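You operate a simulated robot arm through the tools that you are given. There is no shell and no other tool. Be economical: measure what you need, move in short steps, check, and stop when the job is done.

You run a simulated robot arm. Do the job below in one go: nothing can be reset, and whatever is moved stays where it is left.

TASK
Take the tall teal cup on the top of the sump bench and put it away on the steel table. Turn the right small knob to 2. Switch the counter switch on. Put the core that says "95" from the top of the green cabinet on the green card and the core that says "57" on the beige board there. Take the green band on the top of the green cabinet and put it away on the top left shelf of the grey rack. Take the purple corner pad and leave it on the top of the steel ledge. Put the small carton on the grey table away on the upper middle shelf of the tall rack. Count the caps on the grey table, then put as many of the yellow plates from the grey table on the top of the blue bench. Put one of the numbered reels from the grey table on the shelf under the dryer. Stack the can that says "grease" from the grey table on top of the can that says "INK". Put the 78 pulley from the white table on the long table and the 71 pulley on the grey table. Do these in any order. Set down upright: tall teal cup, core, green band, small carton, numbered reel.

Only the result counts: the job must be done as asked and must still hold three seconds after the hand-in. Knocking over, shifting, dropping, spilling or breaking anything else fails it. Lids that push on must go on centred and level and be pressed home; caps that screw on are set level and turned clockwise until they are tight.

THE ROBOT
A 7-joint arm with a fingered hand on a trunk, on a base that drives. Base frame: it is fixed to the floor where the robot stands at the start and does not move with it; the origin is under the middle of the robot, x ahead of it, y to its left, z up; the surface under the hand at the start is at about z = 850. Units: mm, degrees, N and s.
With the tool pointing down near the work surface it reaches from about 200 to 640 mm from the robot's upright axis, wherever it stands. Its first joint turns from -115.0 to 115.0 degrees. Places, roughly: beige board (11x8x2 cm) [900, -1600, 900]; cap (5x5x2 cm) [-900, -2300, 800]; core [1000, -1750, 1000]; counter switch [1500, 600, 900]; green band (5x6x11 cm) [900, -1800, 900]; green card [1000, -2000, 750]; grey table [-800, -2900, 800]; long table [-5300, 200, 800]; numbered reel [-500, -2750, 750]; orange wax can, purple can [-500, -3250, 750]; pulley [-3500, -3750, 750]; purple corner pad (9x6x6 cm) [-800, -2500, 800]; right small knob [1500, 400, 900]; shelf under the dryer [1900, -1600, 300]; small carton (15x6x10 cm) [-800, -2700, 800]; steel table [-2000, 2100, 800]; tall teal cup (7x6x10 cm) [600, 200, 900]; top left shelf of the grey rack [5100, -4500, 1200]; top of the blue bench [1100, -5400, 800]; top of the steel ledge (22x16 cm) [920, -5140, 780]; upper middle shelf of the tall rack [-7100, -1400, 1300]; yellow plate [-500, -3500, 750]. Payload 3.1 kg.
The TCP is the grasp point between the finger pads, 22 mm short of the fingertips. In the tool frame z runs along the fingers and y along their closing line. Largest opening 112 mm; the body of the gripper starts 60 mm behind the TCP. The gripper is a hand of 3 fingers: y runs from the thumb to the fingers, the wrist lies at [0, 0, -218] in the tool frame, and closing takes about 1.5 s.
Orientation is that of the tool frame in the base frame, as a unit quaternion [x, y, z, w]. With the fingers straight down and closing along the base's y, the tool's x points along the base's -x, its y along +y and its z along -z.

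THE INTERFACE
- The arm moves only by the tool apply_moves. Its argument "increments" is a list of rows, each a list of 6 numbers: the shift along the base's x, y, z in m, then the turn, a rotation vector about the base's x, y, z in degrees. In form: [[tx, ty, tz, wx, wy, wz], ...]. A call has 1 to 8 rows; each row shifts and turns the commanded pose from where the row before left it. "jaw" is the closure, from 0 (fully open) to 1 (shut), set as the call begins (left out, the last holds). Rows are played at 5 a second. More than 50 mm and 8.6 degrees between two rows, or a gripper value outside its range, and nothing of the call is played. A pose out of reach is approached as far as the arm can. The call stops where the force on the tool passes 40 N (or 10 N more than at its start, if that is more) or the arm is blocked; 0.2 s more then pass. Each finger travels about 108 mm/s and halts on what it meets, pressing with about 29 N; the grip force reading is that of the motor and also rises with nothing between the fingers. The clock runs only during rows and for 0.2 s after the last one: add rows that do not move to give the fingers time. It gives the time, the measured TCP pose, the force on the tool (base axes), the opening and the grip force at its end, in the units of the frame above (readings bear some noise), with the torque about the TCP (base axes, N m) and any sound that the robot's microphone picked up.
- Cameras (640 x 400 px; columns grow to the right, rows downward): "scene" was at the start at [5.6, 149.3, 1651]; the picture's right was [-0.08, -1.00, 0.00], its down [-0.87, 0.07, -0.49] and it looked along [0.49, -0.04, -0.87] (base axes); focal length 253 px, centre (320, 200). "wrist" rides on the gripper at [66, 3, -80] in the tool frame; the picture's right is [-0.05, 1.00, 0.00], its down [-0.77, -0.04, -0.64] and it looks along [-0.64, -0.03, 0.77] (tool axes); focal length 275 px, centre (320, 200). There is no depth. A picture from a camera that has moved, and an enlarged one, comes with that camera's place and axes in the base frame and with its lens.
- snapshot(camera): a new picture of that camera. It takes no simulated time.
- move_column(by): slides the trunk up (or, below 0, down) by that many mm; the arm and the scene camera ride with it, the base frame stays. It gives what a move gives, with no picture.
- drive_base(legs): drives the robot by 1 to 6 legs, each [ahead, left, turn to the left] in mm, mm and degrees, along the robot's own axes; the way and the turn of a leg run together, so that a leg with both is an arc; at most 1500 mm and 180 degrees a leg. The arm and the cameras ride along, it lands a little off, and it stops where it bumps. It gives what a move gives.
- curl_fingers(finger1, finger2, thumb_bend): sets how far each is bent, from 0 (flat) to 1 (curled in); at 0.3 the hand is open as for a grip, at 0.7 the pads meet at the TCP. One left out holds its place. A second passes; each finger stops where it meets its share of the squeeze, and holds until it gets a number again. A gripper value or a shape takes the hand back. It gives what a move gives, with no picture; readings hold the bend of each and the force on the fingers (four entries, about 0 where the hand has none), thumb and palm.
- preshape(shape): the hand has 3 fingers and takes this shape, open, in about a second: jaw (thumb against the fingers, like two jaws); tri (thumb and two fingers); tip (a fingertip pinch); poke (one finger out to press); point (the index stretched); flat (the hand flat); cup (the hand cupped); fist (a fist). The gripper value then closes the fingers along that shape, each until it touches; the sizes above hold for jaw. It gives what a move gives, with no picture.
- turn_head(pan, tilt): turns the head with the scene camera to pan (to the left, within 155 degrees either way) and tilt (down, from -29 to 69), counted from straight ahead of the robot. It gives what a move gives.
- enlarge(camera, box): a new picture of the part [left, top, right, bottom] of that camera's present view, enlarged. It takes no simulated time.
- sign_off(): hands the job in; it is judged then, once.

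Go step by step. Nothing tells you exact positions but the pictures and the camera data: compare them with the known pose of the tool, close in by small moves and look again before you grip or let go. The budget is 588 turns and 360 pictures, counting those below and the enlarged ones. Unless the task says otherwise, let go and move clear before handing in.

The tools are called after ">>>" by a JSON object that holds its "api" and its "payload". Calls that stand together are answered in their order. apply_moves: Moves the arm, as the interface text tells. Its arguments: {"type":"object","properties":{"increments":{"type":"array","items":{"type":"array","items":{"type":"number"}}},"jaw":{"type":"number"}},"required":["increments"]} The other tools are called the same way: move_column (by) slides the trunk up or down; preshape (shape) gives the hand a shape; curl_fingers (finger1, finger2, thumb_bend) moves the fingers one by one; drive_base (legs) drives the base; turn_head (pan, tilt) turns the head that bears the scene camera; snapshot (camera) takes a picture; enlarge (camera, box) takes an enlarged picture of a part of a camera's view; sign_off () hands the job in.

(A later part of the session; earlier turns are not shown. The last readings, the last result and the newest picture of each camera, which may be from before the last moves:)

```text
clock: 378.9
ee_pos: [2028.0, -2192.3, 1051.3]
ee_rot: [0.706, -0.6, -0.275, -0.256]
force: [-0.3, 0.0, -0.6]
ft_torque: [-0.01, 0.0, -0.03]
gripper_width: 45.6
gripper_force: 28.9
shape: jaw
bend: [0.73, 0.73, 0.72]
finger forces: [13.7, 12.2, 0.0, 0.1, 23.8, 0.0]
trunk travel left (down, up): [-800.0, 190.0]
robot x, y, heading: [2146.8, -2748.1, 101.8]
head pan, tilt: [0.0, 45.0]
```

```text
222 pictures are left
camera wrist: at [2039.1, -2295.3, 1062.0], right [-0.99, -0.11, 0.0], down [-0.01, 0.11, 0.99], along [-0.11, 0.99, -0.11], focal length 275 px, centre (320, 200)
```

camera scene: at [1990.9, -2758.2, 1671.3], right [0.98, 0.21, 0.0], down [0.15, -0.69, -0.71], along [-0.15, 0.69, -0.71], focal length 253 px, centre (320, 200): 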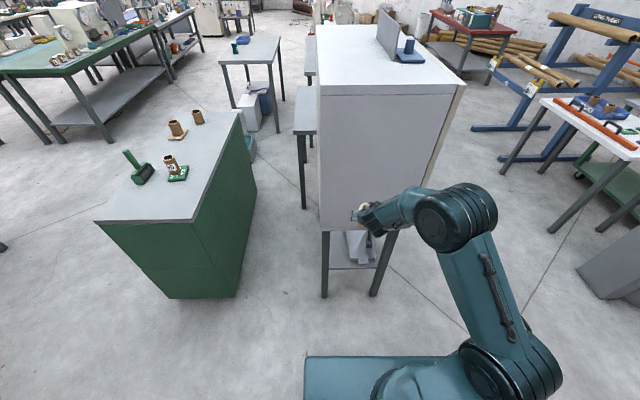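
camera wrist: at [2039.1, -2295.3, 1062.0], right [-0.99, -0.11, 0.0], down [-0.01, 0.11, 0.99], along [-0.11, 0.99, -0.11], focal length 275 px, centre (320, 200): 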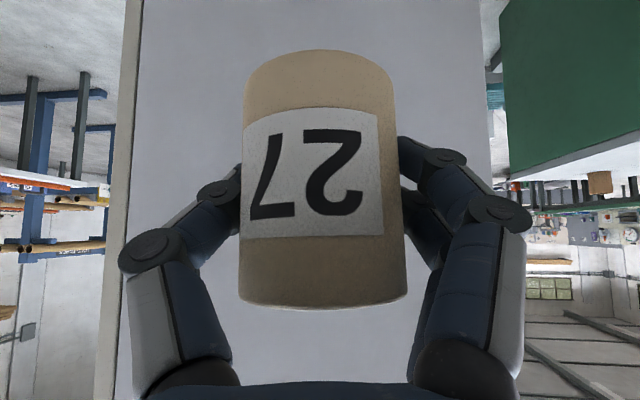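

>>> {"api": "move_column", "payload": {"by": -350}}

>>> {"api": "move_column", "payload": {"by": -290}}

>>> {"api": "snapshot", "payload": {"camera": "scene"}}

>>> {"api": "snapshot", "payload": {"camera": "wrist"}}

```text
clock: 382.3
ee_pos: [2027.7, -2192.9, 699.4]
ee_rot: [0.705, -0.601, -0.275, -0.257]
force: [0.2, -0.3, -0.1]
ft_torque: [-0.02, -0.01, 0.02]
gripper_width: 45.4
gripper_force: 28.9
shape: jaw
bend: [0.73, 0.73, 0.72]
finger forces: [13.8, 12.3, 0.0, 0.1, 23.9, 0.1]
trunk travel left (down, up): [-450.0, 540.0]
robot x, y, heading: [2143.9, -2751.0, 102.1]
head pan, tilt: [0.0, 45.0]
```

```text
clock: 385.2
ee_pos: [2027.9, -2193.5, 410.3]
ee_rot: [0.706, -0.6, -0.276, -0.256]
force: [0.7, 0.3, -0.9]
ft_torque: [0.01, 0.04, 0.0]
gripper_width: 45.3
gripper_force: 29.0
shape: jaw
bend: [0.73, 0.73, 0.72]
finger forces: [13.8, 12.2, 0.0, 0.0, 23.9, 0.1]
trunk travel left (down, up): [-160.0, 830.0]
robot x, y, heading: [2144.8, -2749.0, 101.6]
head pan, tilt: [0.0, 45.0]
```

```text
221 pictures are left
camera scene: at [1990.9, -2758.2, 1031.4], right [0.98, 0.21, 0.0], down [0.15, -0.69, -0.71], along [-0.15, 0.69, -0.71], focal length 253 px, centre (320, 200)
```

scene: 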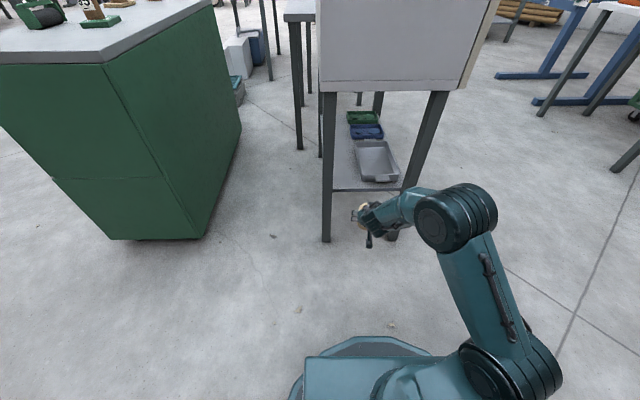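

```text
220 pictures are left
camera wrist: at [2039.2, -2295.4, 422.0], right [-0.99, -0.11, 0.0], down [-0.01, 0.11, 0.99], along [-0.11, 0.99, -0.11], focal length 275 px, centre (320, 200)
```

wrist: 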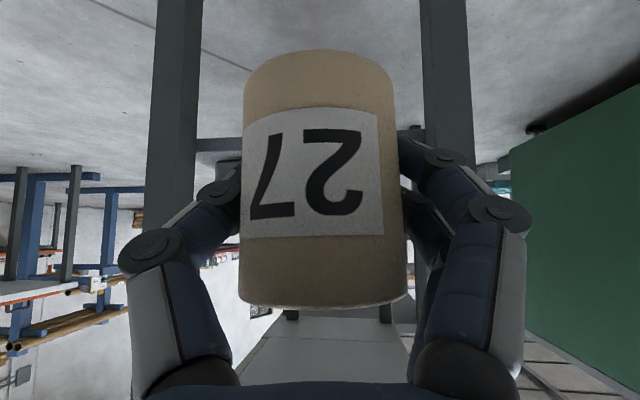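

>>> {"api": "enlarge", "payload": {"camera": "scene", "box": [300, 80, 460, 250]}}

```text
2.35 times, centred on (380, 165) of scene
camera zoom: at [1990.9, -2758.2, 1031.4], right [0.98, 0.21, 0.0], down [0.15, -0.69, -0.71], along [-0.15, 0.69, -0.71], focal length 594 px, centre (179, 282)
```

zoom: 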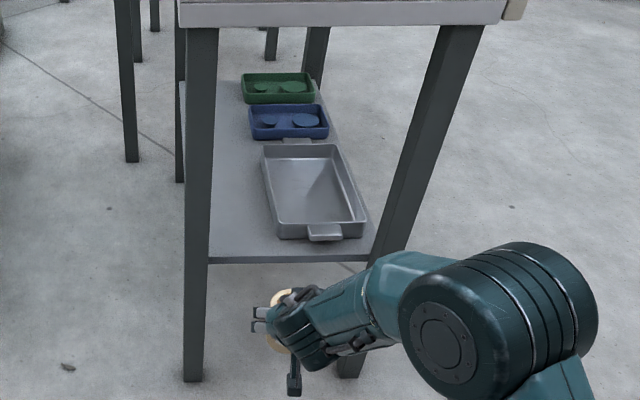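

>>> {"api": "drive_base", "payload": {"legs": [[190, 0, 0]]}}

>>> {"api": "apply_moves", "payload": {"increments": [[-0.01, 0, 0, 0, 0, 4], [-0.01, 0, 0, 0, 0, 3.8], [0, 0, 0, 0, 0, 0]]}}

>>> {"api": "enlarge", "payload": {"camera": "scene", "box": [290, 80, 450, 250]}}

>>> {"api": "snapshot", "payload": {"camera": "wrist"}}

```text
clock: 386.8
ee_pos: [1989.5, -2006.9, 410.1]
ee_rot: [0.705, -0.601, -0.275, -0.257]
force: [-0.5, -0.8, -0.8]
ft_torque: [0.04, -0.01, 0.02]
gripper_width: 45.5
gripper_force: 28.8
shape: jaw
bend: [0.73, 0.73, 0.72]
finger forces: [13.7, 12.3, 0.1, 0.0, 23.9, 0.1]
trunk travel left (down, up): [-160.0, 830.0]
robot x, y, heading: [2104.0, -2563.7, 101.8]
head pan, tilt: [0.0, 45.0]
```

```text
clock: 387.6
ee_pos: [1970.4, -2006.3, 410.5]
ee_rot: [0.744, -0.551, -0.293, -0.238]
force: [-0.5, -0.7, -1.9]
ft_torque: [0.0, -0.02, 0.0]
gripper_width: 45.3
gripper_force: 28.9
shape: jaw
bend: [0.73, 0.73, 0.72]
finger forces: [13.8, 12.2, 0.0, 0.0, 24.0, 0.1]
trunk travel left (down, up): [-160.0, 830.0]
robot x, y, heading: [2105.9, -2564.2, 101.9]
head pan, tilt: [0.0, 45.0]
```

```text
2.35 times, centred on (370, 165) of scene
camera zoom: at [1952.1, -2572.9, 1031.4], right [0.98, 0.2, 0.0], down [0.14, -0.69, -0.71], along [-0.14, 0.69, -0.71], focal length 594 px, centre (202, 282)
```

zoom: 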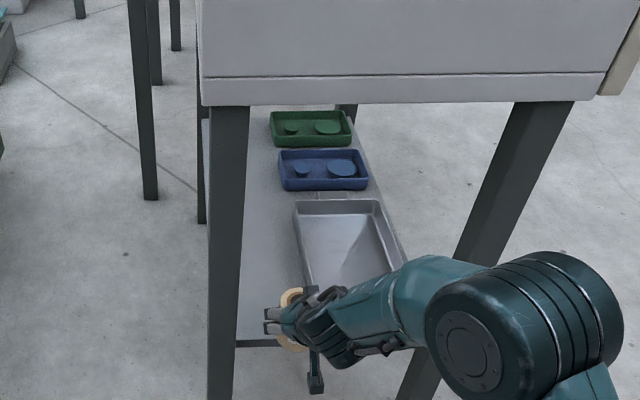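

```text
217 pictures are left
camera wrist: at [1996.0, -2107.4, 421.5], right [-0.97, -0.25, 0.0], down [-0.03, 0.11, 0.99], along [-0.25, 0.96, -0.11], focal length 275 px, centre (320, 200)
```

wrist: 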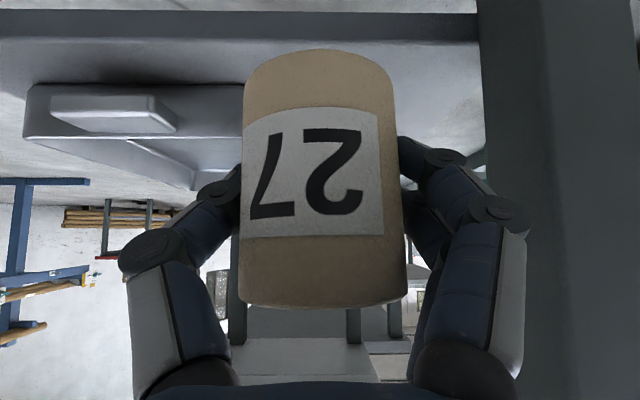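

>>> {"api": "apply_moves", "payload": {"increments": [[-0.0148, 0.015, 0, 0, 0, 0], [-0.009, 0.03, 0, 0, 0, 0], [-0.009, 0.03, -0.01, 0, 0, 0], [-0.009, 0.03, -0.01, 0, 0, 0], [0, 0, 0, 0, 0, 0]]}}

>>> {"api": "snapshot", "payload": {"camera": "wrist"}}

>>> {"api": "enlarge", "payload": {"camera": "scene", "box": [290, 120, 410, 250]}}

```text
clock: 388.8
ee_pos: [1930.6, -1902.2, 388.2]
ee_rot: [0.745, -0.551, -0.293, -0.237]
force: [-0.6, -0.4, -0.8]
ft_torque: [0.02, 0.02, 0.04]
gripper_width: 45.2
gripper_force: 28.9
shape: jaw
bend: [0.73, 0.73, 0.72]
finger forces: [13.7, 12.2, 0.0, 0.1, 23.9, 0.0]
trunk travel left (down, up): [-160.0, 830.0]
robot x, y, heading: [2107.6, -2569.7, 102.0]
head pan, tilt: [0.0, 45.0]
```

```text
216 pictures are left
camera wrist: at [1955.2, -2002.0, 399.9], right [-0.97, -0.25, 0.0], down [-0.03, 0.11, 0.99], along [-0.24, 0.96, -0.11], focal length 275 px, centre (320, 200)
```

wrist: 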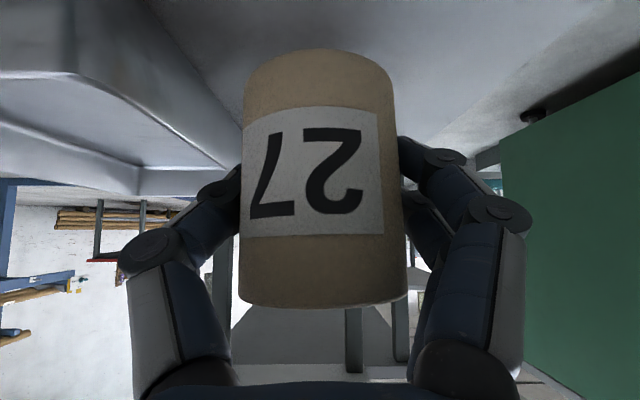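

```text
3.08 times, centred on (350, 185) of scene
camera zoom: at [1952.0, -2572.7, 1031.4], right [0.98, 0.2, 0.0], down [0.14, -0.69, -0.71], along [-0.14, 0.69, -0.71], focal length 777 px, centre (228, 246)
```

zoom: 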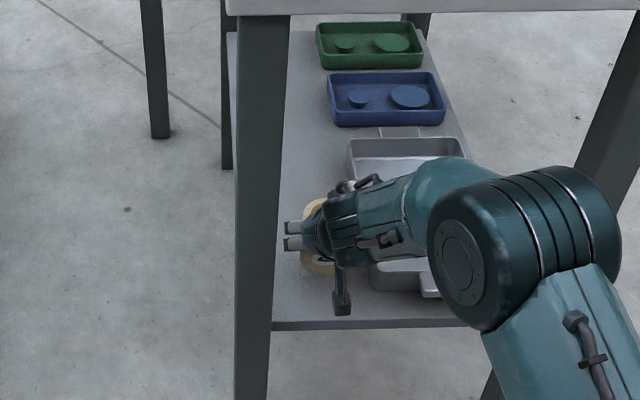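

>>> {"api": "apply_moves", "payload": {"increments": [[0, 0, -0.03, 0, 0, 0], [0, 0, -0.008, 0, 0, 0], [0, 0, 0, 0, 0, 0]]}}

>>> {"api": "apply_moves", "payload": {"increments": [[0, 0, -0.004, 0, 0, 0], [0, 0, 0, 0, 0, 0]]}}

>>> {"api": "apply_moves", "payload": {"increments": [[0, 0, -0.004, 0, 0, 0], [0, 0, 0, 0, 0, 0]]}}

>>> {"api": "apply_moves", "payload": {"increments": [[0, 0, -0.003, 0, 0, 0], [0, 0, 0, 0, 0, 0]]}}

```text
clock: 389.6
ee_pos: [1929.1, -1901.9, 357.7]
ee_rot: [0.742, -0.55, -0.297, -0.242]
force: [-1.2, 6.8, 35.1]
ft_torque: [0.15, 0.31, 0.04]
gripper_width: 45.6
gripper_force: 29.5
shape: jaw
bend: [0.74, 0.74, 0.72]
finger forces: [16.5, 15.6, 0.1, 0.0, 30.2, 0.1]
trunk travel left (down, up): [-160.0, 830.0]
robot x, y, heading: [2102.7, -2562.8, 101.9]
head pan, tilt: [0.0, 45.0]
```

```text
clock: 390.1
ee_pos: [1930.0, -1901.1, 354.9]
ee_rot: [0.742, -0.55, -0.298, -0.241]
force: [-0.3, 11.1, 38.2]
ft_torque: [0.3, 0.13, 0.11]
gripper_width: 45.3
gripper_force: 29.0
shape: jaw
bend: [0.74, 0.74, 0.73]
finger forces: [15.7, 15.2, 0.0, 0.0, 32.1, 0.1]
trunk travel left (down, up): [-160.0, 830.0]
robot x, y, heading: [2110.5, -2564.9, 101.6]
head pan, tilt: [0.0, 45.0]
```

```text
clock: 390.8
ee_pos: [1928.6, -1902.8, 345.5]
ee_rot: [0.743, -0.55, -0.295, -0.24]
force: [-2.0, 6.7, 26.8]
ft_torque: [0.15, 0.21, 0.05]
gripper_width: 43.8
gripper_force: 29.1
shape: jaw
bend: [0.75, 0.75, 0.73]
finger forces: [15.1, 13.6, 0.1, 0.0, 27.8, 0.0]
trunk travel left (down, up): [-160.0, 830.0]
robot x, y, heading: [2105.2, -2563.1, 101.9]
head pan, tilt: [0.0, 45.0]
```

```text
clock: 391.4
ee_pos: [1929.4, -1901.7, 345.1]
ee_rot: [0.742, -0.551, -0.297, -0.24]
force: [1.2, 3.5, 34.4]
ft_torque: [0.14, 0.25, 0.05]
gripper_width: 43.8
gripper_force: 28.7
shape: jaw
bend: [0.75, 0.75, 0.73]
finger forces: [17.5, 12.4, 0.0, 0.1, 28.4, 0.1]
trunk travel left (down, up): [-160.0, 830.0]
robot x, y, heading: [2107.7, -2565.6, 101.9]
head pan, tilt: [0.0, 45.0]
```

>>> {"api": "snapshot", "payload": {"camera": "wrist"}}

>>> {"api": "enlarge", "payload": {"camera": "scene", "box": [310, 150, 390, 240]}}

```text
214 pictures are left
camera wrist: at [1953.2, -2002.7, 356.4], right [-0.97, -0.25, 0.0], down [-0.02, 0.1, 0.99], along [-0.24, 0.96, -0.1], focal length 275 px, centre (320, 200)
```

wrist: 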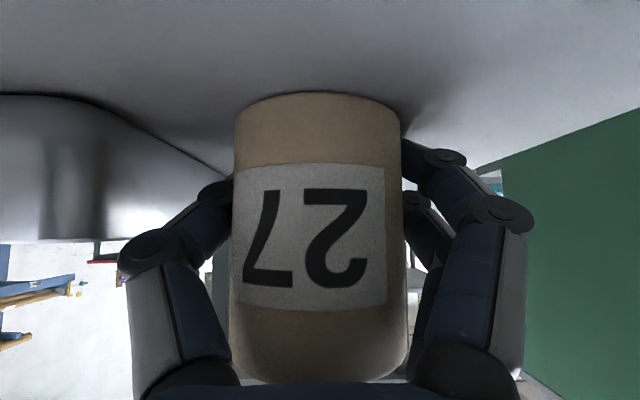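

```text
4.44 times, centred on (350, 195) of scene
camera zoom: at [1953.3, -2577.3, 1031.7], right [0.98, 0.2, 0.0], down [0.14, -0.69, -0.71], along [-0.15, 0.7, -0.7], focal length 1123 px, centre (187, 222)
```

zoom: 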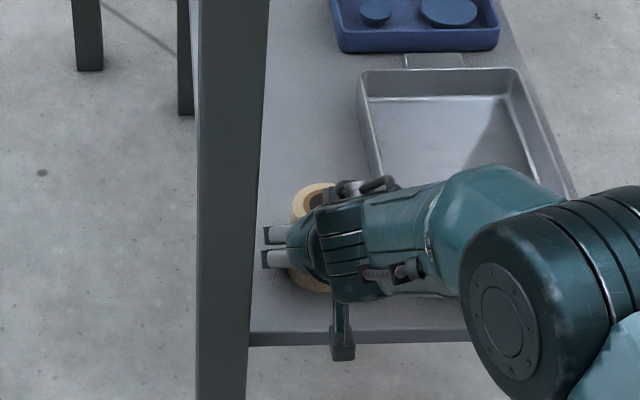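

Reel stands on the shelf (z≈315). Open modestly (leg is close) and back out along the tool axis.

>>> {"api": "apply_moves", "payload": {"increments": [[0, 0, 0.002, 0, 0, 0], [0, 0, 0.002, 0, 0, 0], [0, 0, 0, 0, 0, 0], [0, 0, 0, 0, 0, 0]], "jaw": 0.42}}

>>> {"api": "snapshot", "payload": {"camera": "wrist"}}

```text
clock: 392.4
ee_pos: [1928.7, -1901.7, 345.3]
ee_rot: [0.744, -0.551, -0.293, -0.239]
force: [2.7, 2.3, 13.9]
ft_torque: [0.02, 0.38, -0.08]
gripper_width: 61.3
gripper_force: 0.0
shape: jaw
bend: [0.75, 0.72, 0.7]
finger forces: [13.3, 0.1, 0.0, 0.0, 0.0, 0.0]
trunk travel left (down, up): [-160.0, 830.0]
robot x, y, heading: [2107.5, -2564.6, 101.8]
head pan, tilt: [0.0, 45.0]
```

```text
212 pictures are left
camera wrist: at [1953.8, -2002.9, 357.2], right [-0.97, -0.25, 0.0], down [-0.03, 0.1, 0.99], along [-0.24, 0.96, -0.11], focal length 275 px, centre (320, 200)
```

wrist: 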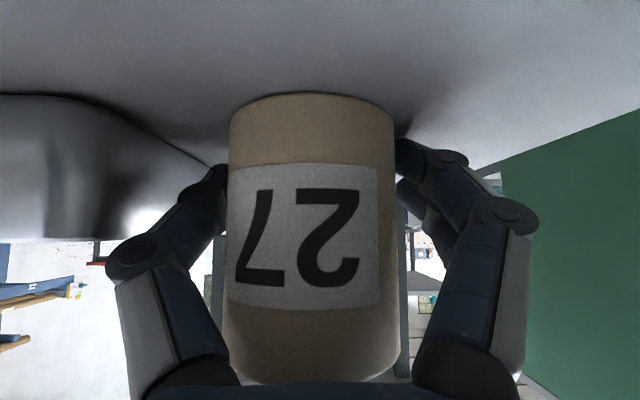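

>>> {"api": "apply_moves", "payload": {"increments": [[0.0025, -0.01, 0.01, 0, 0, 0], [0.006, -0.024, 0.024, 0, 0, 0], [0.008, -0.03, 0.02, 0, 0, 0], [0.01, -0.04, 0.01, 0, 0, 0], [0.01, -0.04, 0, 0, 0, 0], [0.01, -0.04, 0, 0, 0, 0]]}}

>>> {"api": "snapshot", "payload": {"camera": "wrist"}}

```text
clock: 393.8
ee_pos: [1974.4, -2085.2, 402.6]
ee_rot: [0.746, -0.551, -0.291, -0.234]
force: [0.7, -0.6, -0.6]
ft_torque: [-0.02, 0.04, 0.0]
gripper_width: 64.8
gripper_force: 0.0
shape: jaw
bend: [0.72, 0.72, 0.7]
finger forces: [0.0, 0.0, 0.1, 0.0, 0.0, 0.0]
trunk travel left (down, up): [-160.0, 830.0]
robot x, y, heading: [2104.5, -2565.5, 101.8]
head pan, tilt: [0.0, 45.0]
```

```text
211 pictures are left
camera wrist: at [1999.4, -2185.5, 415.5], right [-0.97, -0.25, 0.0], down [-0.03, 0.12, 0.99], along [-0.25, 0.96, -0.12], focal length 275 px, centre (320, 200)
```

wrist: 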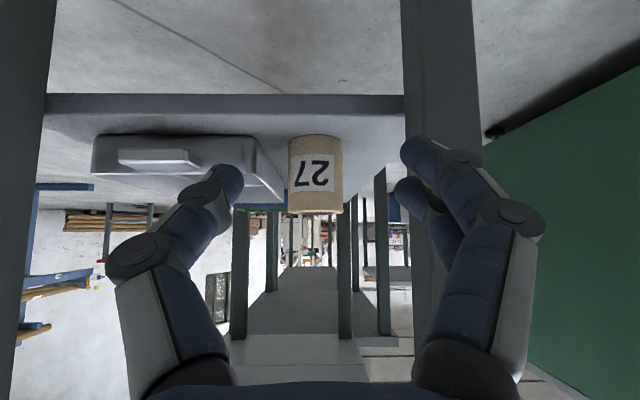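

The reel is on the shelf under the dryer. I back out, raise the trunk, level the hand and return to the grey table's right part.

>>> {"api": "drive_base", "payload": {"legs": [[-300, 0, 0]]}}

>>> {"api": "move_column", "payload": {"by": 400}}

>>> {"api": "move_column", "payload": {"by": 240}}

>>> {"api": "apply_moves", "payload": {"increments": [[0.008, -0.03, 0.02, -7.23, -1.79, 0], [0.008, -0.03, 0.02, -7.23, -1.79, 0], [0.008, -0.03, 0.02, -7.23, -1.79, 0], [0.008, -0.03, 0.02, -7.23, -1.79, 0], [0.008, -0.03, 0.02, -7.23, -1.79, 0], [0, 0, 0, -7.23, -1.79, 0], [0, 0, 0, 0, 0, 0]], "jaw": 0}}

>>> {"api": "drive_base", "payload": {"legs": [[0, 0, 91.6], [1300, 0, 0], [700, -400, 0], [0, -537, 0]]}}

>>> {"api": "turn_head", "payload": {"pan": 0, "tilt": 45}}

>>> {"api": "snapshot", "payload": {"camera": "scene"}}

```text
clock: 395.8
ee_pos: [2036.6, -2376.9, 403.1]
ee_rot: [0.745, -0.553, -0.289, -0.235]
force: [0.5, 0.1, 0.5]
ft_torque: [0.0, 0.0, 0.03]
gripper_width: 64.6
gripper_force: 0.1
shape: jaw
bend: [0.72, 0.72, 0.7]
finger forces: [0.1, 0.0, 0.1, 0.1, 0.0, 0.0]
trunk travel left (down, up): [-160.0, 830.0]
robot x, y, heading: [2169.7, -2852.4, 101.8]
head pan, tilt: [0.0, 45.0]
```

```text
clock: 399.6
ee_pos: [2035.8, -2379.5, 807.4]
ee_rot: [0.744, -0.551, -0.292, -0.238]
force: [-0.5, 0.7, 0.3]
ft_torque: [0.01, 0.0, -0.02]
gripper_width: 64.9
gripper_force: 0.1
shape: jaw
bend: [0.72, 0.72, 0.7]
finger forces: [0.0, 0.0, 0.0, 0.0, 0.0, 0.0]
trunk travel left (down, up): [-560.0, 430.0]
robot x, y, heading: [2166.8, -2853.9, 101.8]
head pan, tilt: [0.0, 45.0]
```

```text
clock: 402.1
ee_pos: [2035.6, -2379.6, 1048.4]
ee_rot: [0.744, -0.551, -0.292, -0.238]
force: [0.9, -0.1, -0.2]
ft_torque: [0.0, -0.02, 0.01]
gripper_width: 64.5
gripper_force: 0.1
shape: jaw
bend: [0.72, 0.72, 0.7]
finger forces: [0.0, 0.0, 0.0, 0.1, 0.0, 0.0]
trunk travel left (down, up): [-800.0, 190.0]
robot x, y, heading: [2170.9, -2853.9, 101.6]
head pan, tilt: [0.0, 45.0]
```

```text
clock: 403.7
ee_pos: [2076.1, -2529.2, 1147.8]
ee_rot: [0.803, -0.596, 0.002, 0.005]
force: [0.5, -0.1, 0.1]
ft_torque: [0.0, 0.04, -0.04]
gripper_width: 112.1
gripper_force: 0.0
shape: jaw
bend: [0.3, 0.3, 0.3]
finger forces: [0.0, 0.0, 0.0, 0.0, 0.0, 0.0]
trunk travel left (down, up): [-800.0, 190.0]
robot x, y, heading: [2166.4, -2854.2, 101.7]
head pan, tilt: [0.0, 45.0]
```

```text
clock: 420.8
ee_pos: [-303.6, -2501.0, 1146.0]
ee_rot: [0.987, 0.159, 0.004, 0.001]
force: [-0.8, 0.5, -1.1]
ft_torque: [-0.03, 0.0, 0.02]
gripper_width: 112.2
gripper_force: 0.0
shape: jaw
bend: [0.3, 0.3, 0.3]
finger forces: [0.0, 0.0, 0.0, 0.0, 0.0, 0.0]
trunk travel left (down, up): [-800.0, 190.0]
robot x, y, heading: [18.8, -2399.8, -166.3]
head pan, tilt: [0.0, 45.0]
```

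```text
clock: 421.4
ee_pos: [-303.9, -2500.5, 1147.2]
ee_rot: [0.987, 0.159, 0.004, 0.001]
force: [-0.9, 0.9, -0.2]
ft_torque: [-0.03, 0.01, 0.0]
gripper_width: 111.9
gripper_force: 0.1
shape: jaw
bend: [0.3, 0.3, 0.3]
finger forces: [0.0, 0.1, 0.0, 0.0, 0.0, 0.0]
trunk travel left (down, up): [-800.0, 190.0]
robot x, y, heading: [21.2, -2401.1, -166.9]
head pan, tilt: [0.0, 45.0]
```

```text
210 pictures are left
camera scene: at [34.7, -2553.7, 1671.4], right [-0.23, 0.97, 0.0], down [0.69, 0.16, -0.71], along [-0.69, -0.16, -0.71], focal length 253 px, centre (320, 200)
```

scene: 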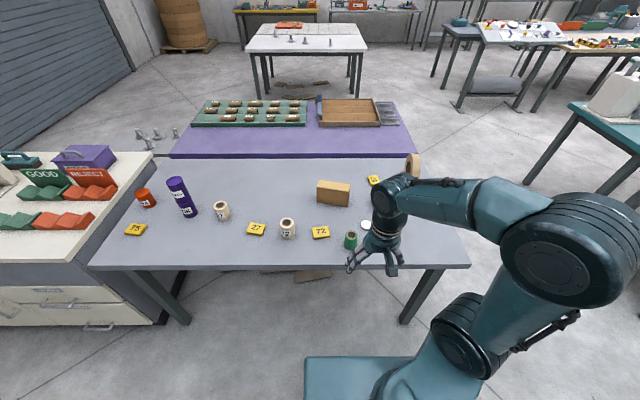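

>>> {"api": "drive_base", "payload": {"legs": [[190, 0, 0]]}}

>>> {"api": "snapshot", "payload": {"camera": "wrist"}}

>>> {"api": "snapshot", "payload": {"camera": "scene"}}

```text
clock: 422.9
ee_pos: [-488.6, -2541.4, 1147.4]
ee_rot: [0.987, 0.158, 0.004, 0.002]
force: [0.2, 0.6, 1.0]
ft_torque: [0.02, 0.01, 0.0]
gripper_width: 111.9
gripper_force: 0.0
shape: jaw
bend: [0.3, 0.3, 0.3]
finger forces: [0.0, 0.0, 0.1, 0.1, 0.0, 0.0]
trunk travel left (down, up): [-800.0, 190.0]
robot x, y, heading: [-164.5, -2445.2, -167.0]
head pan, tilt: [0.0, 45.0]
```

```text
209 pictures are left
camera wrist: at [-425.8, -2524.6, 1228.1], right [0.27, -0.96, 0.01], down [-0.75, -0.2, 0.63], along [-0.61, -0.17, -0.78], focal length 275 px, centre (320, 200)
```

wrist: 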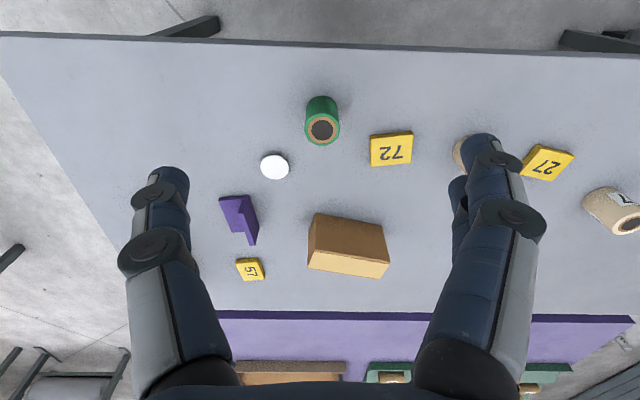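

```text
208 pictures are left
camera scene: at [-150.1, -2597.2, 1671.4], right [-0.23, 0.97, 0.0], down [0.69, 0.16, -0.71], along [-0.69, -0.16, -0.71], focal length 253 px, centre (320, 200)
```

scene: 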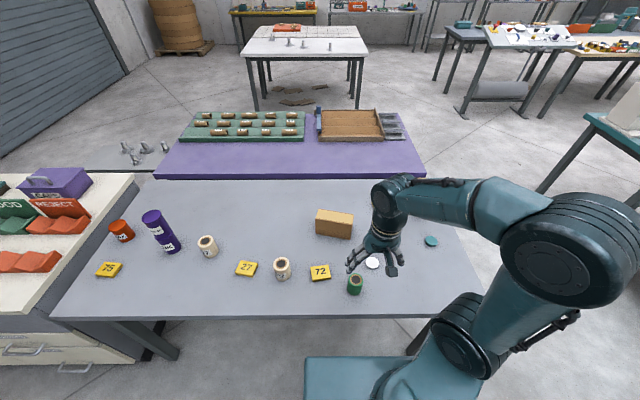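

>>> {"api": "enlarge", "payload": {"camera": "wrist", "box": [200, 130, 300, 290]}}

>>> {"api": "enlarge", "payload": {"camera": "scene", "box": [330, 200, 450, 300]}}

```text
2.50 times, centred on (250, 210) of wrist
camera zoom: at [-425.8, -2524.6, 1228.1], right [0.27, -0.96, 0.01], down [-0.75, -0.2, 0.63], along [-0.61, -0.17, -0.78], focal length 688 px, centre (495, 175)
```

zoom: 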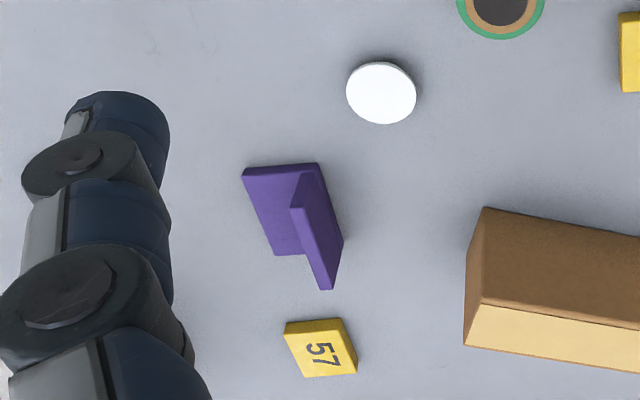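

```text
4.00 times, centred on (390, 250) of scene
camera zoom: at [-150.1, -2597.2, 1671.4], right [-0.23, 0.97, 0.0], down [0.69, 0.16, -0.71], along [-0.69, -0.16, -0.71], focal length 1010 px, centre (40, 0)
```

zoom: 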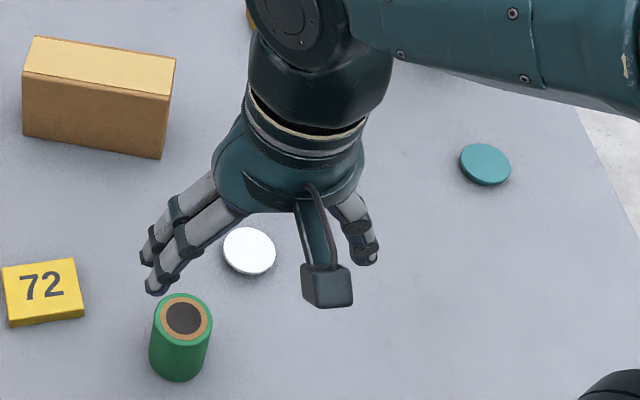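

Pad located: upright wall centre ≈ (-818, -2494), running along the depth direction; I nudge closer and go above it.

>>> {"api": "drive_base", "payload": {"legs": [[50, 0, 0]]}}

>>> {"api": "apply_moves", "payload": {"increments": [[-0.046, 0.009, -0.01, 0, 0, -4.3], [-0.046, 0.009, -0.01, 0, 0, 0], [-0.046, 0.009, -0.01, 0, 0, 0], [-0.046, 0.009, -0.01, 0, 0, 0], [-0.046, 0.009, -0.01, 0, 0, 0], [-0.04, 0.009, -0.01, 0, 0, 0], [0, 0, -0.04, 0, 0, 0], [0, 0, 0, 0, 0, 0]]}}

>>> {"api": "snapshot", "payload": {"camera": "wrist"}}

>>> {"api": "snapshot", "payload": {"camera": "scene"}}

```text
clock: 423.8
ee_pos: [-535.4, -2553.3, 1146.4]
ee_rot: [0.987, 0.158, 0.004, 0.002]
force: [0.6, -0.3, 0.6]
ft_torque: [0.0, -0.06, -0.02]
gripper_width: 112.0
gripper_force: 0.0
shape: jaw
bend: [0.3, 0.3, 0.3]
finger forces: [0.0, 0.0, 0.0, 0.0, 0.1, 0.1]
trunk travel left (down, up): [-800.0, 190.0]
robot x, y, heading: [-210.9, -2456.1, -167.1]
head pan, tilt: [0.0, 45.0]
```

```text
clock: 425.6
ee_pos: [-807.1, -2501.3, 1048.5]
ee_rot: [0.993, 0.119, 0.003, 0.002]
force: [-0.2, -0.1, -0.2]
ft_torque: [0.01, -0.03, 0.01]
gripper_width: 111.7
gripper_force: 0.1
shape: jaw
bend: [0.3, 0.3, 0.3]
finger forces: [0.0, 0.0, 0.0, 0.0, 0.1, 0.0]
trunk travel left (down, up): [-800.0, 190.0]
robot x, y, heading: [-208.6, -2456.6, -167.0]
head pan, tilt: [0.0, 45.0]
```

```text
205 pictures are left
camera wrist: at [-743.3, -2488.8, 1128.3], right [0.19, -0.98, 0.01], down [-0.76, -0.15, 0.63], along [-0.62, -0.13, -0.78], focal length 275 px, centre (320, 200)
```

wrist: 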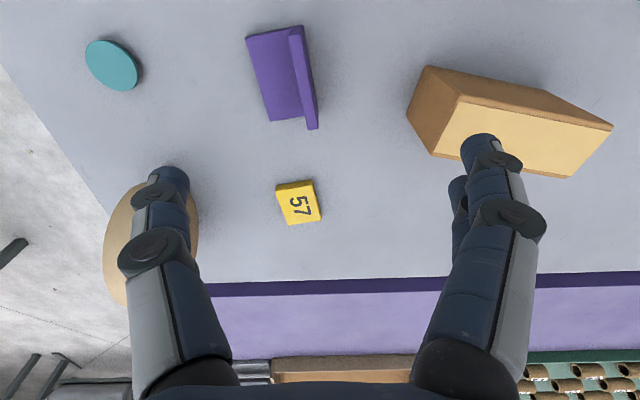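

```text
204 pictures are left
camera scene: at [-197.4, -2608.1, 1671.4], right [-0.23, 0.97, 0.0], down [0.69, 0.16, -0.71], along [-0.69, -0.16, -0.71], focal length 253 px, centre (320, 200)
```

scene: 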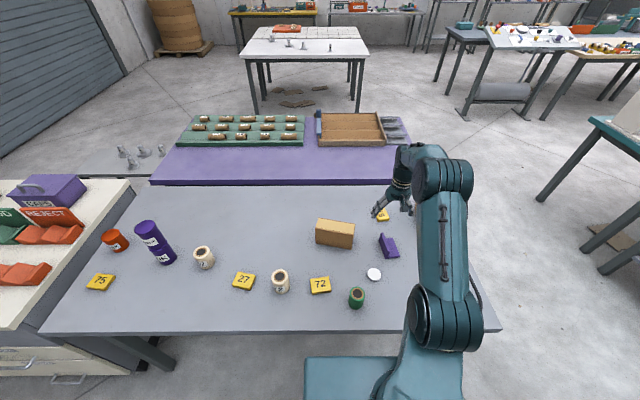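

>>> {"api": "apply_moves", "payload": {"increments": [[-0.013, 0.009, -0.03, 0, 0, 6], [0, 0, -0.05, 0, 0, 0], [0, 0, -0.05, 0, 0, 0], [0, 0, -0.02, 0, 0, 0], [0, 0, 0, 0, 0, 0]]}}

>>> {"api": "snapshot", "payload": {"camera": "wrist"}}

```text
clock: 426.8
ee_pos: [-818.9, -2491.9, 897.7]
ee_rot: [0.985, 0.172, 0.003, 0.002]
force: [-0.2, -0.7, -0.5]
ft_torque: [0.0, -0.02, 0.0]
gripper_width: 112.1
gripper_force: 0.0
shape: jaw
bend: [0.3, 0.3, 0.3]
finger forces: [0.0, 0.0, 0.0, 0.0, 0.0, 0.1]
trunk travel left (down, up): [-800.0, 190.0]
robot x, y, heading: [-212.8, -2455.4, -166.9]
head pan, tilt: [0.0, 45.0]
```

```text
203 pictures are left
camera wrist: at [-756.2, -2471.7, 978.7], right [0.29, -0.96, 0.01], down [-0.74, -0.23, 0.63], along [-0.6, -0.19, -0.78], focal length 275 px, centre (320, 200)
```

wrist: 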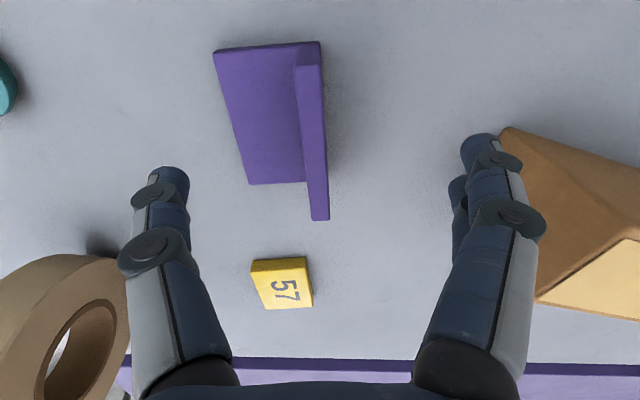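

>>> {"api": "apply_moves", "payload": {"increments": [[0.003, 0.004, -0.03, 0, 0, 0], [0, 0, -0.024, 0, 0, 0], [0, 0, 0, 0, 0, 0]]}}

>>> {"api": "apply_moves", "payload": {"increments": [[0, 0, 0, 0, 0, 0], [0, 0, 0, 0, 0, 0], [0, 0, 0, 0, 0, 0], [0, 0, 0, 0, 0, 0], [0, 0, 0, 0, 0, 0], [0, 0, 0, 0, 0, 0], [0, 0, 0, 0, 0, 0], [0, 0, 0, 0, 0, 0]], "jaw": 1}}

>>> {"api": "snapshot", "payload": {"camera": "wrist"}}

```text
clock: 427.6
ee_pos: [-817.2, -2487.1, 842.8]
ee_rot: [0.985, 0.172, 0.004, 0.002]
force: [-0.2, 0.1, -0.7]
ft_torque: [0.04, -0.01, -0.02]
gripper_width: 112.0
gripper_force: 0.0
shape: jaw
bend: [0.3, 0.3, 0.3]
finger forces: [0.0, 0.0, 0.1, 0.0, 0.0, 0.0]
trunk travel left (down, up): [-800.0, 190.0]
robot x, y, heading: [-211.9, -2457.3, -167.0]
head pan, tilt: [0.0, 45.0]
```

```text
clock: 429.4
ee_pos: [-817.3, -2486.9, 843.1]
ee_rot: [0.985, 0.172, 0.004, 0.001]
force: [0.1, -0.5, 0.3]
ft_torque: [0.0, -0.03, -0.04]
gripper_width: 6.5
gripper_force: 28.2
shape: jaw
bend: [0.71, 0.71, 0.7]
finger forces: [13.0, 12.9, 0.1, 0.0, 25.9, 0.0]
trunk travel left (down, up): [-800.0, 190.0]
robot x, y, heading: [-209.9, -2459.0, -167.2]
head pan, tilt: [0.0, 45.0]
```

```text
202 pictures are left
camera wrist: at [-756.0, -2467.5, 923.8], right [0.29, -0.96, 0.01], down [-0.74, -0.23, 0.63], along [-0.6, -0.19, -0.78], focal length 275 px, centre (320, 200)
```

wrist: 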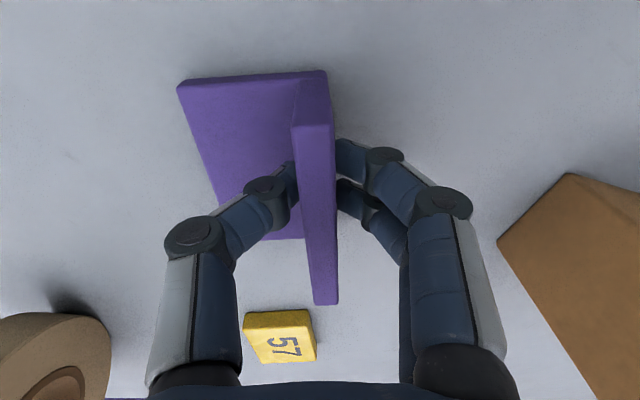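

Wall pinched. Lift and pull back.

>>> {"api": "apply_moves", "payload": {"increments": [[0, 0, 0.02, 0, 0, 0], [0, 0, 0.04, 0, 0, 0], [0, 0, 0.04, 0, 0, 0], [0, 0, 0.045, 0, 0, 0], [0, 0, 0.045, 0, 0, 0], [0, 0, 0.045, 0, 0, 0], [0, 0, 0.045, 0, 0, 0]]}}

>>> {"api": "apply_moves", "payload": {"increments": [[0.045, 0.01, 0, 0, 0, 0], [0.045, 0.01, 0, 0, 0, 0], [0.045, 0.01, 0, 0, 0, 0], [0.045, 0.01, 0, 0, 0, 0], [0.045, 0.01, 0, 0, 0, 0], [0.04, 0.01, 0, 0, 0, 0]]}}

>>> {"api": "drive_base", "payload": {"legs": [[-600, 0, 0]]}}

>>> {"api": "turn_head", "payload": {"pan": 0, "tilt": 33}}

>>> {"api": "enlarge", "payload": {"camera": "scene", "box": [150, 150, 530, 330]}}

>>> {"api": "snapshot", "payload": {"camera": "wrist"}}

```text
clock: 431.0
ee_pos: [-814.8, -2486.0, 1123.5]
ee_rot: [0.985, 0.172, 0.004, 0.002]
force: [0.0, 0.1, -1.0]
ft_torque: [0.0, -0.02, -0.04]
gripper_width: 6.5
gripper_force: 29.3
shape: jaw
bend: [0.71, 0.71, 0.7]
finger forces: [13.0, 13.0, 0.0, 0.0, 26.0, 0.0]
trunk travel left (down, up): [-800.0, 190.0]
robot x, y, heading: [-209.0, -2454.9, -167.0]
head pan, tilt: [0.0, 45.0]
```

```text
clock: 432.4
ee_pos: [-545.5, -2423.7, 1122.4]
ee_rot: [0.985, 0.172, 0.002, 0.003]
force: [-0.4, -0.1, -1.0]
ft_torque: [0.02, 0.05, 0.03]
gripper_width: 6.5
gripper_force: 29.5
shape: jaw
bend: [0.71, 0.71, 0.7]
finger forces: [13.1, 13.0, 0.1, 0.0, 26.0, 0.0]
trunk travel left (down, up): [-800.0, 190.0]
robot x, y, heading: [-210.0, -2454.3, -167.1]
head pan, tilt: [0.0, 45.0]
```

```text
clock: 435.7
ee_pos: [24.0, -2294.1, 1122.2]
ee_rot: [0.986, 0.167, 0.004, 0.002]
force: [0.5, 0.8, 0.2]
ft_torque: [-0.02, -0.02, -0.01]
gripper_width: 6.4
gripper_force: 28.8
shape: jaw
bend: [0.71, 0.71, 0.7]
finger forces: [13.1, 13.0, 0.0, 0.1, 25.9, 0.0]
trunk travel left (down, up): [-800.0, 190.0]
robot x, y, heading: [357.8, -2323.3, -167.3]
head pan, tilt: [0.0, 45.0]
```

```text
clock: 436.5
ee_pos: [22.2, -2293.5, 1120.8]
ee_rot: [0.986, 0.167, 0.004, 0.003]
force: [0.1, 0.7, 0.0]
ft_torque: [0.01, -0.02, -0.02]
gripper_width: 6.5
gripper_force: 29.0
shape: jaw
bend: [0.71, 0.71, 0.7]
finger forces: [13.0, 13.0, 0.0, 0.0, 25.9, 0.0]
trunk travel left (down, up): [-800.0, 190.0]
robot x, y, heading: [357.5, -2326.2, -167.3]
head pan, tilt: [0.0, 33.0]
```

```text
1.68 times, centred on (340, 240) of scene
camera zoom: at [363.4, -2480.0, 1689.3], right [-0.22, 0.98, 0.0], down [0.53, 0.12, -0.84], along [-0.82, -0.18, -0.55], focal length 426 px, centre (286, 133)
```

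zoom: 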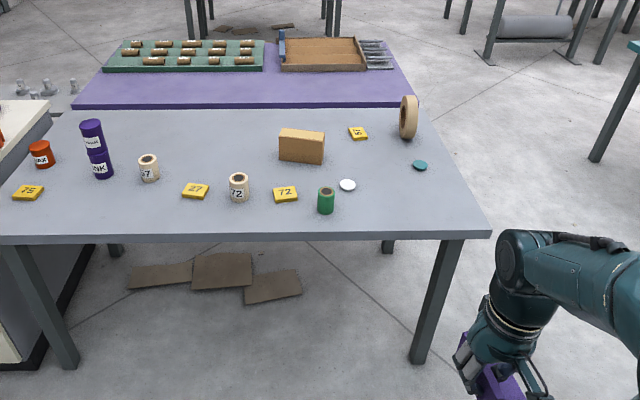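

```text
200 pictures are left
camera wrist: at [84.5, -2274.2, 1203.0], right [0.29, -0.96, 0.01], down [-0.74, -0.22, 0.63], along [-0.6, -0.18, -0.78], focal length 275 px, centre (320, 200)
```

wrist: 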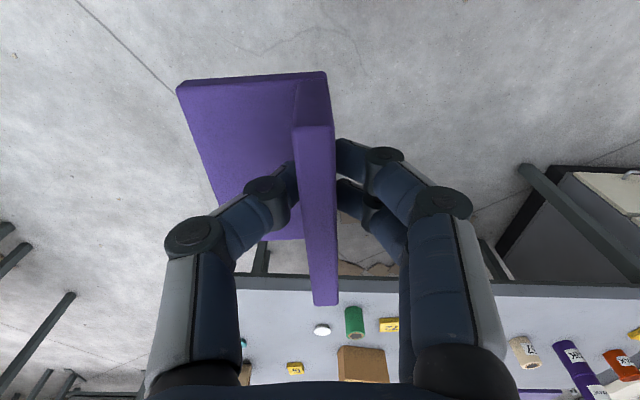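

Two caps (white, teal) are on the table. I carry the pad toward the blue bench / steel ledge.

>>> {"api": "drive_base", "payload": {"legs": [[-150, 0, 0], [0, 0, 90.7], [1300, 0, 0]]}}

>>> {"api": "turn_head", "payload": {"pan": 0, "tilt": 30}}

>>> {"api": "snapshot", "payload": {"camera": "scene"}}

```text
clock: 447.8
ee_pos: [804.8, -3872.3, 1121.5]
ee_rot: [0.569, 0.822, 0.004, -0.001]
force: [1.1, -0.2, -0.6]
ft_torque: [0.0, 0.0, 0.01]
gripper_width: 6.7
gripper_force: 29.2
shape: jaw
bend: [0.71, 0.71, 0.7]
finger forces: [13.0, 12.9, 0.0, 0.1, 26.1, 0.0]
trunk travel left (down, up): [-800.0, 190.0]
robot x, y, heading: [827.5, -3537.1, -76.0]
head pan, tilt: [0.0, 33.0]
```

```text
clock: 448.5
ee_pos: [804.7, -3873.0, 1121.5]
ee_rot: [0.569, 0.822, 0.004, -0.002]
force: [-0.5, 1.2, -0.8]
ft_torque: [-0.02, 0.0, 0.04]
gripper_width: 6.7
gripper_force: 29.3
shape: jaw
bend: [0.71, 0.71, 0.7]
finger forces: [13.0, 12.9, 0.0, 0.0, 25.9, 0.0]
trunk travel left (down, up): [-800.0, 190.0]
robot x, y, heading: [831.8, -3536.1, -76.1]
head pan, tilt: [0.0, 30.0]
```

```text
199 pictures are left
camera scene: at [985.3, -3527.8, 1694.0], right [-0.97, -0.24, 0.0], down [-0.12, 0.49, -0.87], along [0.21, -0.84, -0.5], focal length 253 px, centre (320, 200)
```

scene: 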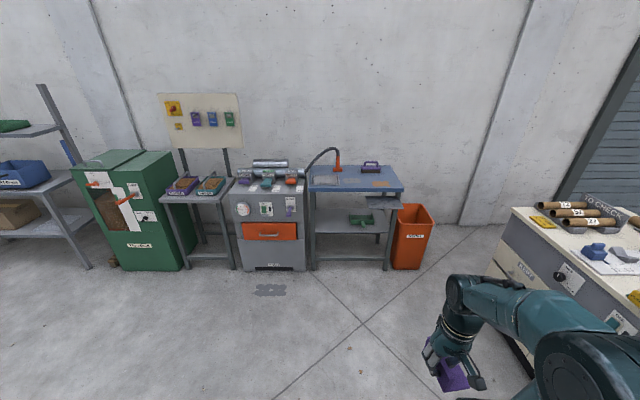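

>>> {"api": "enlarge", "payload": {"camera": "scene", "box": [220, 140, 440, 280]}}

```text
2.86 times, centred on (330, 210) of scene
camera zoom: at [985.3, -3527.8, 1694.0], right [-0.97, -0.24, 0.0], down [-0.12, 0.49, -0.87], along [0.21, -0.84, -0.5], focal length 722 px, centre (291, 171)
```

zoom: 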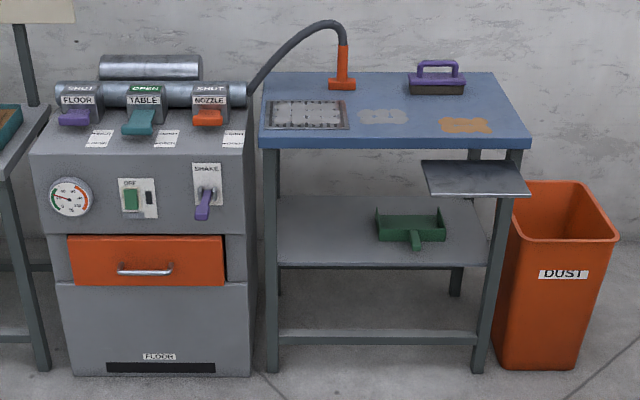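

The steel ledge is the small grey shelf at the bench's front right, centre ≈ (917, -5140). I drive up to it.

>>> {"api": "drive_base", "payload": {"legs": [[0, -299, 0], [1060, 0, 0]]}}

>>> {"api": "turn_head", "payload": {"pan": 0, "tilt": 50}}

>>> {"api": "snapshot", "payload": {"camera": "scene"}}

>>> {"api": "snapshot", "payload": {"camera": "wrist"}}

```text
clock: 455.6
ee_pos: [760.8, -4975.9, 1121.8]
ee_rot: [0.575, 0.818, 0.004, -0.001]
force: [-0.6, 0.1, -0.5]
ft_torque: [0.01, -0.01, 0.01]
gripper_width: 6.4
gripper_force: 29.5
shape: jaw
bend: [0.71, 0.71, 0.7]
finger forces: [13.0, 13.0, 0.0, 0.0, 25.9, 0.1]
trunk travel left (down, up): [-800.0, 190.0]
robot x, y, heading: [790.8, -4633.2, -76.9]
head pan, tilt: [0.0, 30.0]
```

```text
clock: 456.4
ee_pos: [760.8, -4975.4, 1121.1]
ee_rot: [0.575, 0.818, 0.004, -0.001]
force: [-0.5, -0.5, -0.9]
ft_torque: [0.02, 0.0, 0.0]
gripper_width: 6.3
gripper_force: 29.4
shape: jaw
bend: [0.71, 0.71, 0.7]
finger forces: [13.1, 13.0, 0.1, 0.0, 25.9, 0.1]
trunk travel left (down, up): [-800.0, 190.0]
robot x, y, heading: [792.6, -4638.7, -76.8]
head pan, tilt: [0.0, 50.0]
```

```text
197 pictures are left
camera scene: at [943.4, -4619.5, 1664.6], right [-0.97, -0.23, 0.0], down [-0.17, 0.75, -0.64], along [0.15, -0.63, -0.77], focal length 253 px, centre (320, 200)
```

scene: 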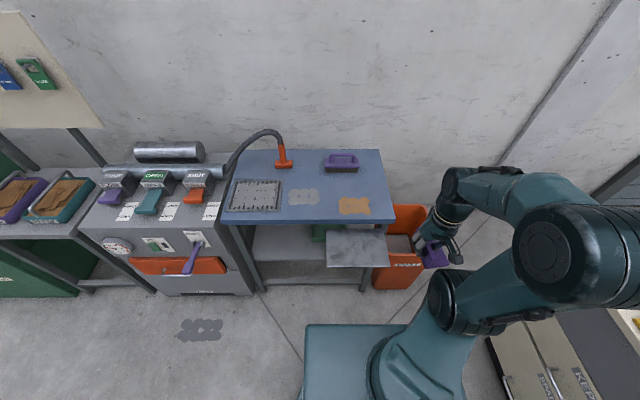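

```text
196 pictures are left
camera wrist: at [740.6, -4912.4, 1203.0], right [0.96, 0.29, 0.01], down [0.23, -0.74, 0.63], along [0.19, -0.6, -0.78], focal length 275 px, centre (320, 200)
```

wrist: 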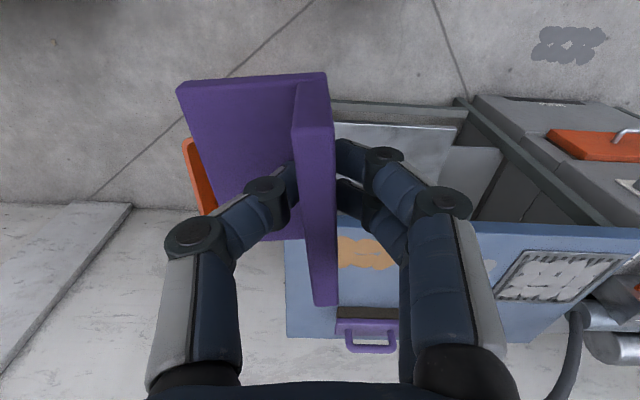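

>>> {"api": "apply_moves", "payload": {"increments": [[0.0308, -0.0252, 0, 0, 0, -3], [0.0308, -0.0252, 0, 0, 0, -3], [0.0308, -0.0252, 0, 0, 0, 0], [0.0308, -0.0252, 0, 0, 0, 0], [0.0308, -0.0252, 0, 0, 0, 0], [0.0308, -0.0252, 0, 0, 0, 0], [0, 0, -0.04, 0, 0, 0], [0, 0, -0.04, 0, 0, 0]]}}

>>> {"api": "apply_moves", "payload": {"increments": [[0, 0, -0.04, 0, 0, 0], [0, 0, -0.04, 0, 0, 0], [0, 0, -0.04, 0, 0, 0], [0, 0, 0, 0, 0, 0]]}}

>>> {"api": "snapshot", "payload": {"camera": "wrist"}}

>>> {"api": "enlarge", "payload": {"camera": "scene", "box": [280, 180, 440, 290]}}

```text
clock: 458.2
ee_pos: [944.8, -5124.9, 1042.8]
ee_rot: [0.617, 0.787, 0.005, -0.001]
force: [-0.9, 0.4, -1.3]
ft_torque: [-0.01, 0.0, 0.02]
gripper_width: 6.2
gripper_force: 28.9
shape: jaw
bend: [0.71, 0.71, 0.7]
finger forces: [13.0, 12.9, 0.0, 0.0, 25.8, 0.0]
trunk travel left (down, up): [-800.0, 190.0]
robot x, y, heading: [789.6, -4638.3, -76.8]
head pan, tilt: [0.0, 50.0]
```

```text
clock: 459.2
ee_pos: [946.2, -5125.1, 921.3]
ee_rot: [0.617, 0.787, 0.004, 0.0]
force: [-0.9, -0.2, 0.0]
ft_torque: [-0.01, -0.01, -0.02]
gripper_width: 6.5
gripper_force: 28.7
shape: jaw
bend: [0.71, 0.71, 0.7]
finger forces: [13.0, 12.9, 0.0, 0.0, 25.8, 0.0]
trunk travel left (down, up): [-800.0, 190.0]
robot x, y, heading: [789.5, -4638.1, -76.8]
head pan, tilt: [0.0, 50.0]
```

```text
195 pictures are left
camera wrist: at [932.6, -5060.6, 1003.3], right [0.98, 0.19, 0.01], down [0.15, -0.76, 0.63], along [0.13, -0.62, -0.78], focal length 275 px, centre (320, 200)
```

wrist: 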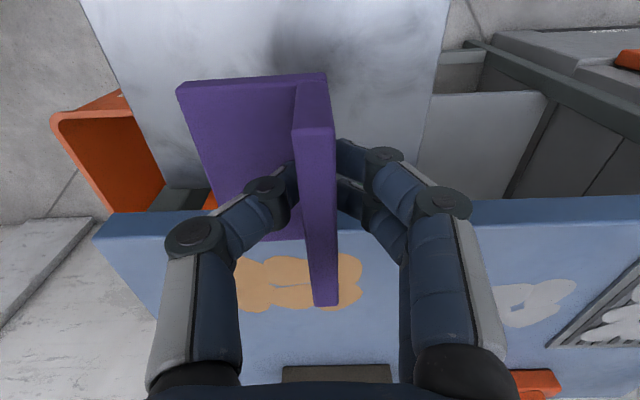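

```text
3.64 times, centred on (360, 235) of scene
camera zoom: at [943.3, -4619.1, 1664.5], right [-0.97, -0.23, 0.0], down [-0.17, 0.75, -0.64], along [0.15, -0.63, -0.77], focal length 919 px, centre (174, 73)
```

zoom: 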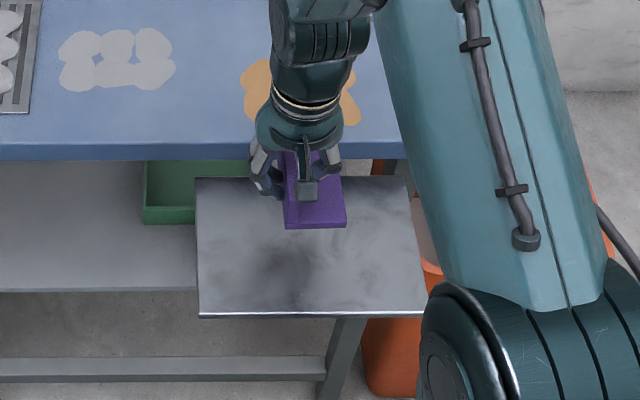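

>>> {"api": "apply_moves", "payload": {"increments": [[0, 0, -0.04, 0, 0, 0], [0, 0, -0.035, 0, 0, 0], [0, 0, 0, 0, 0, 0]]}}

>>> {"api": "enlarge", "payload": {"camera": "scene", "box": [280, 180, 440, 290]}}

>>> {"api": "apply_moves", "payload": {"increments": [[0, 0, -0.008, 0, 0, 0], [0, 0, -0.004, 0, 0, 0], [0, 0, 0, 0, 0, 0]]}}

```text
clock: 460.0
ee_pos: [946.0, -5124.9, 846.8]
ee_rot: [0.617, 0.787, 0.005, -0.001]
force: [0.1, 0.7, -1.0]
ft_torque: [0.04, -0.02, -0.02]
gripper_width: 6.6
gripper_force: 29.1
shape: jaw
bend: [0.71, 0.71, 0.7]
finger forces: [12.9, 13.0, 0.0, 0.0, 25.9, 0.1]
trunk travel left (down, up): [-800.0, 190.0]
robot x, y, heading: [792.3, -4640.0, -77.0]
head pan, tilt: [0.0, 50.0]
```

```text
3.64 times, centred on (360, 235) of scene
camera zoom: at [943.4, -4619.3, 1664.5], right [-0.97, -0.23, 0.0], down [-0.17, 0.75, -0.64], along [0.15, -0.63, -0.77], focal length 919 px, centre (174, 73)
```

zoom: 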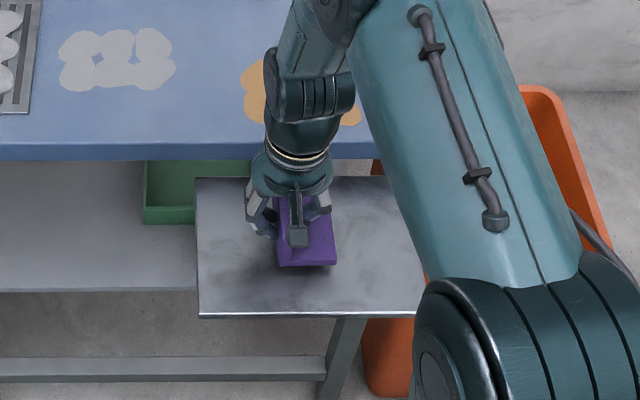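

```text
clock: 460.8
ee_pos: [945.2, -5125.9, 835.2]
ee_rot: [0.617, 0.787, 0.004, -0.002]
force: [-0.2, 1.0, -0.4]
ft_torque: [0.0, 0.02, -0.01]
gripper_width: 6.1
gripper_force: 29.2
shape: jaw
bend: [0.71, 0.71, 0.7]
finger forces: [13.0, 12.9, 0.0, 0.0, 25.9, 0.0]
trunk travel left (down, up): [-800.0, 190.0]
robot x, y, heading: [792.4, -4637.9, -77.0]
head pan, tilt: [0.0, 50.0]
```

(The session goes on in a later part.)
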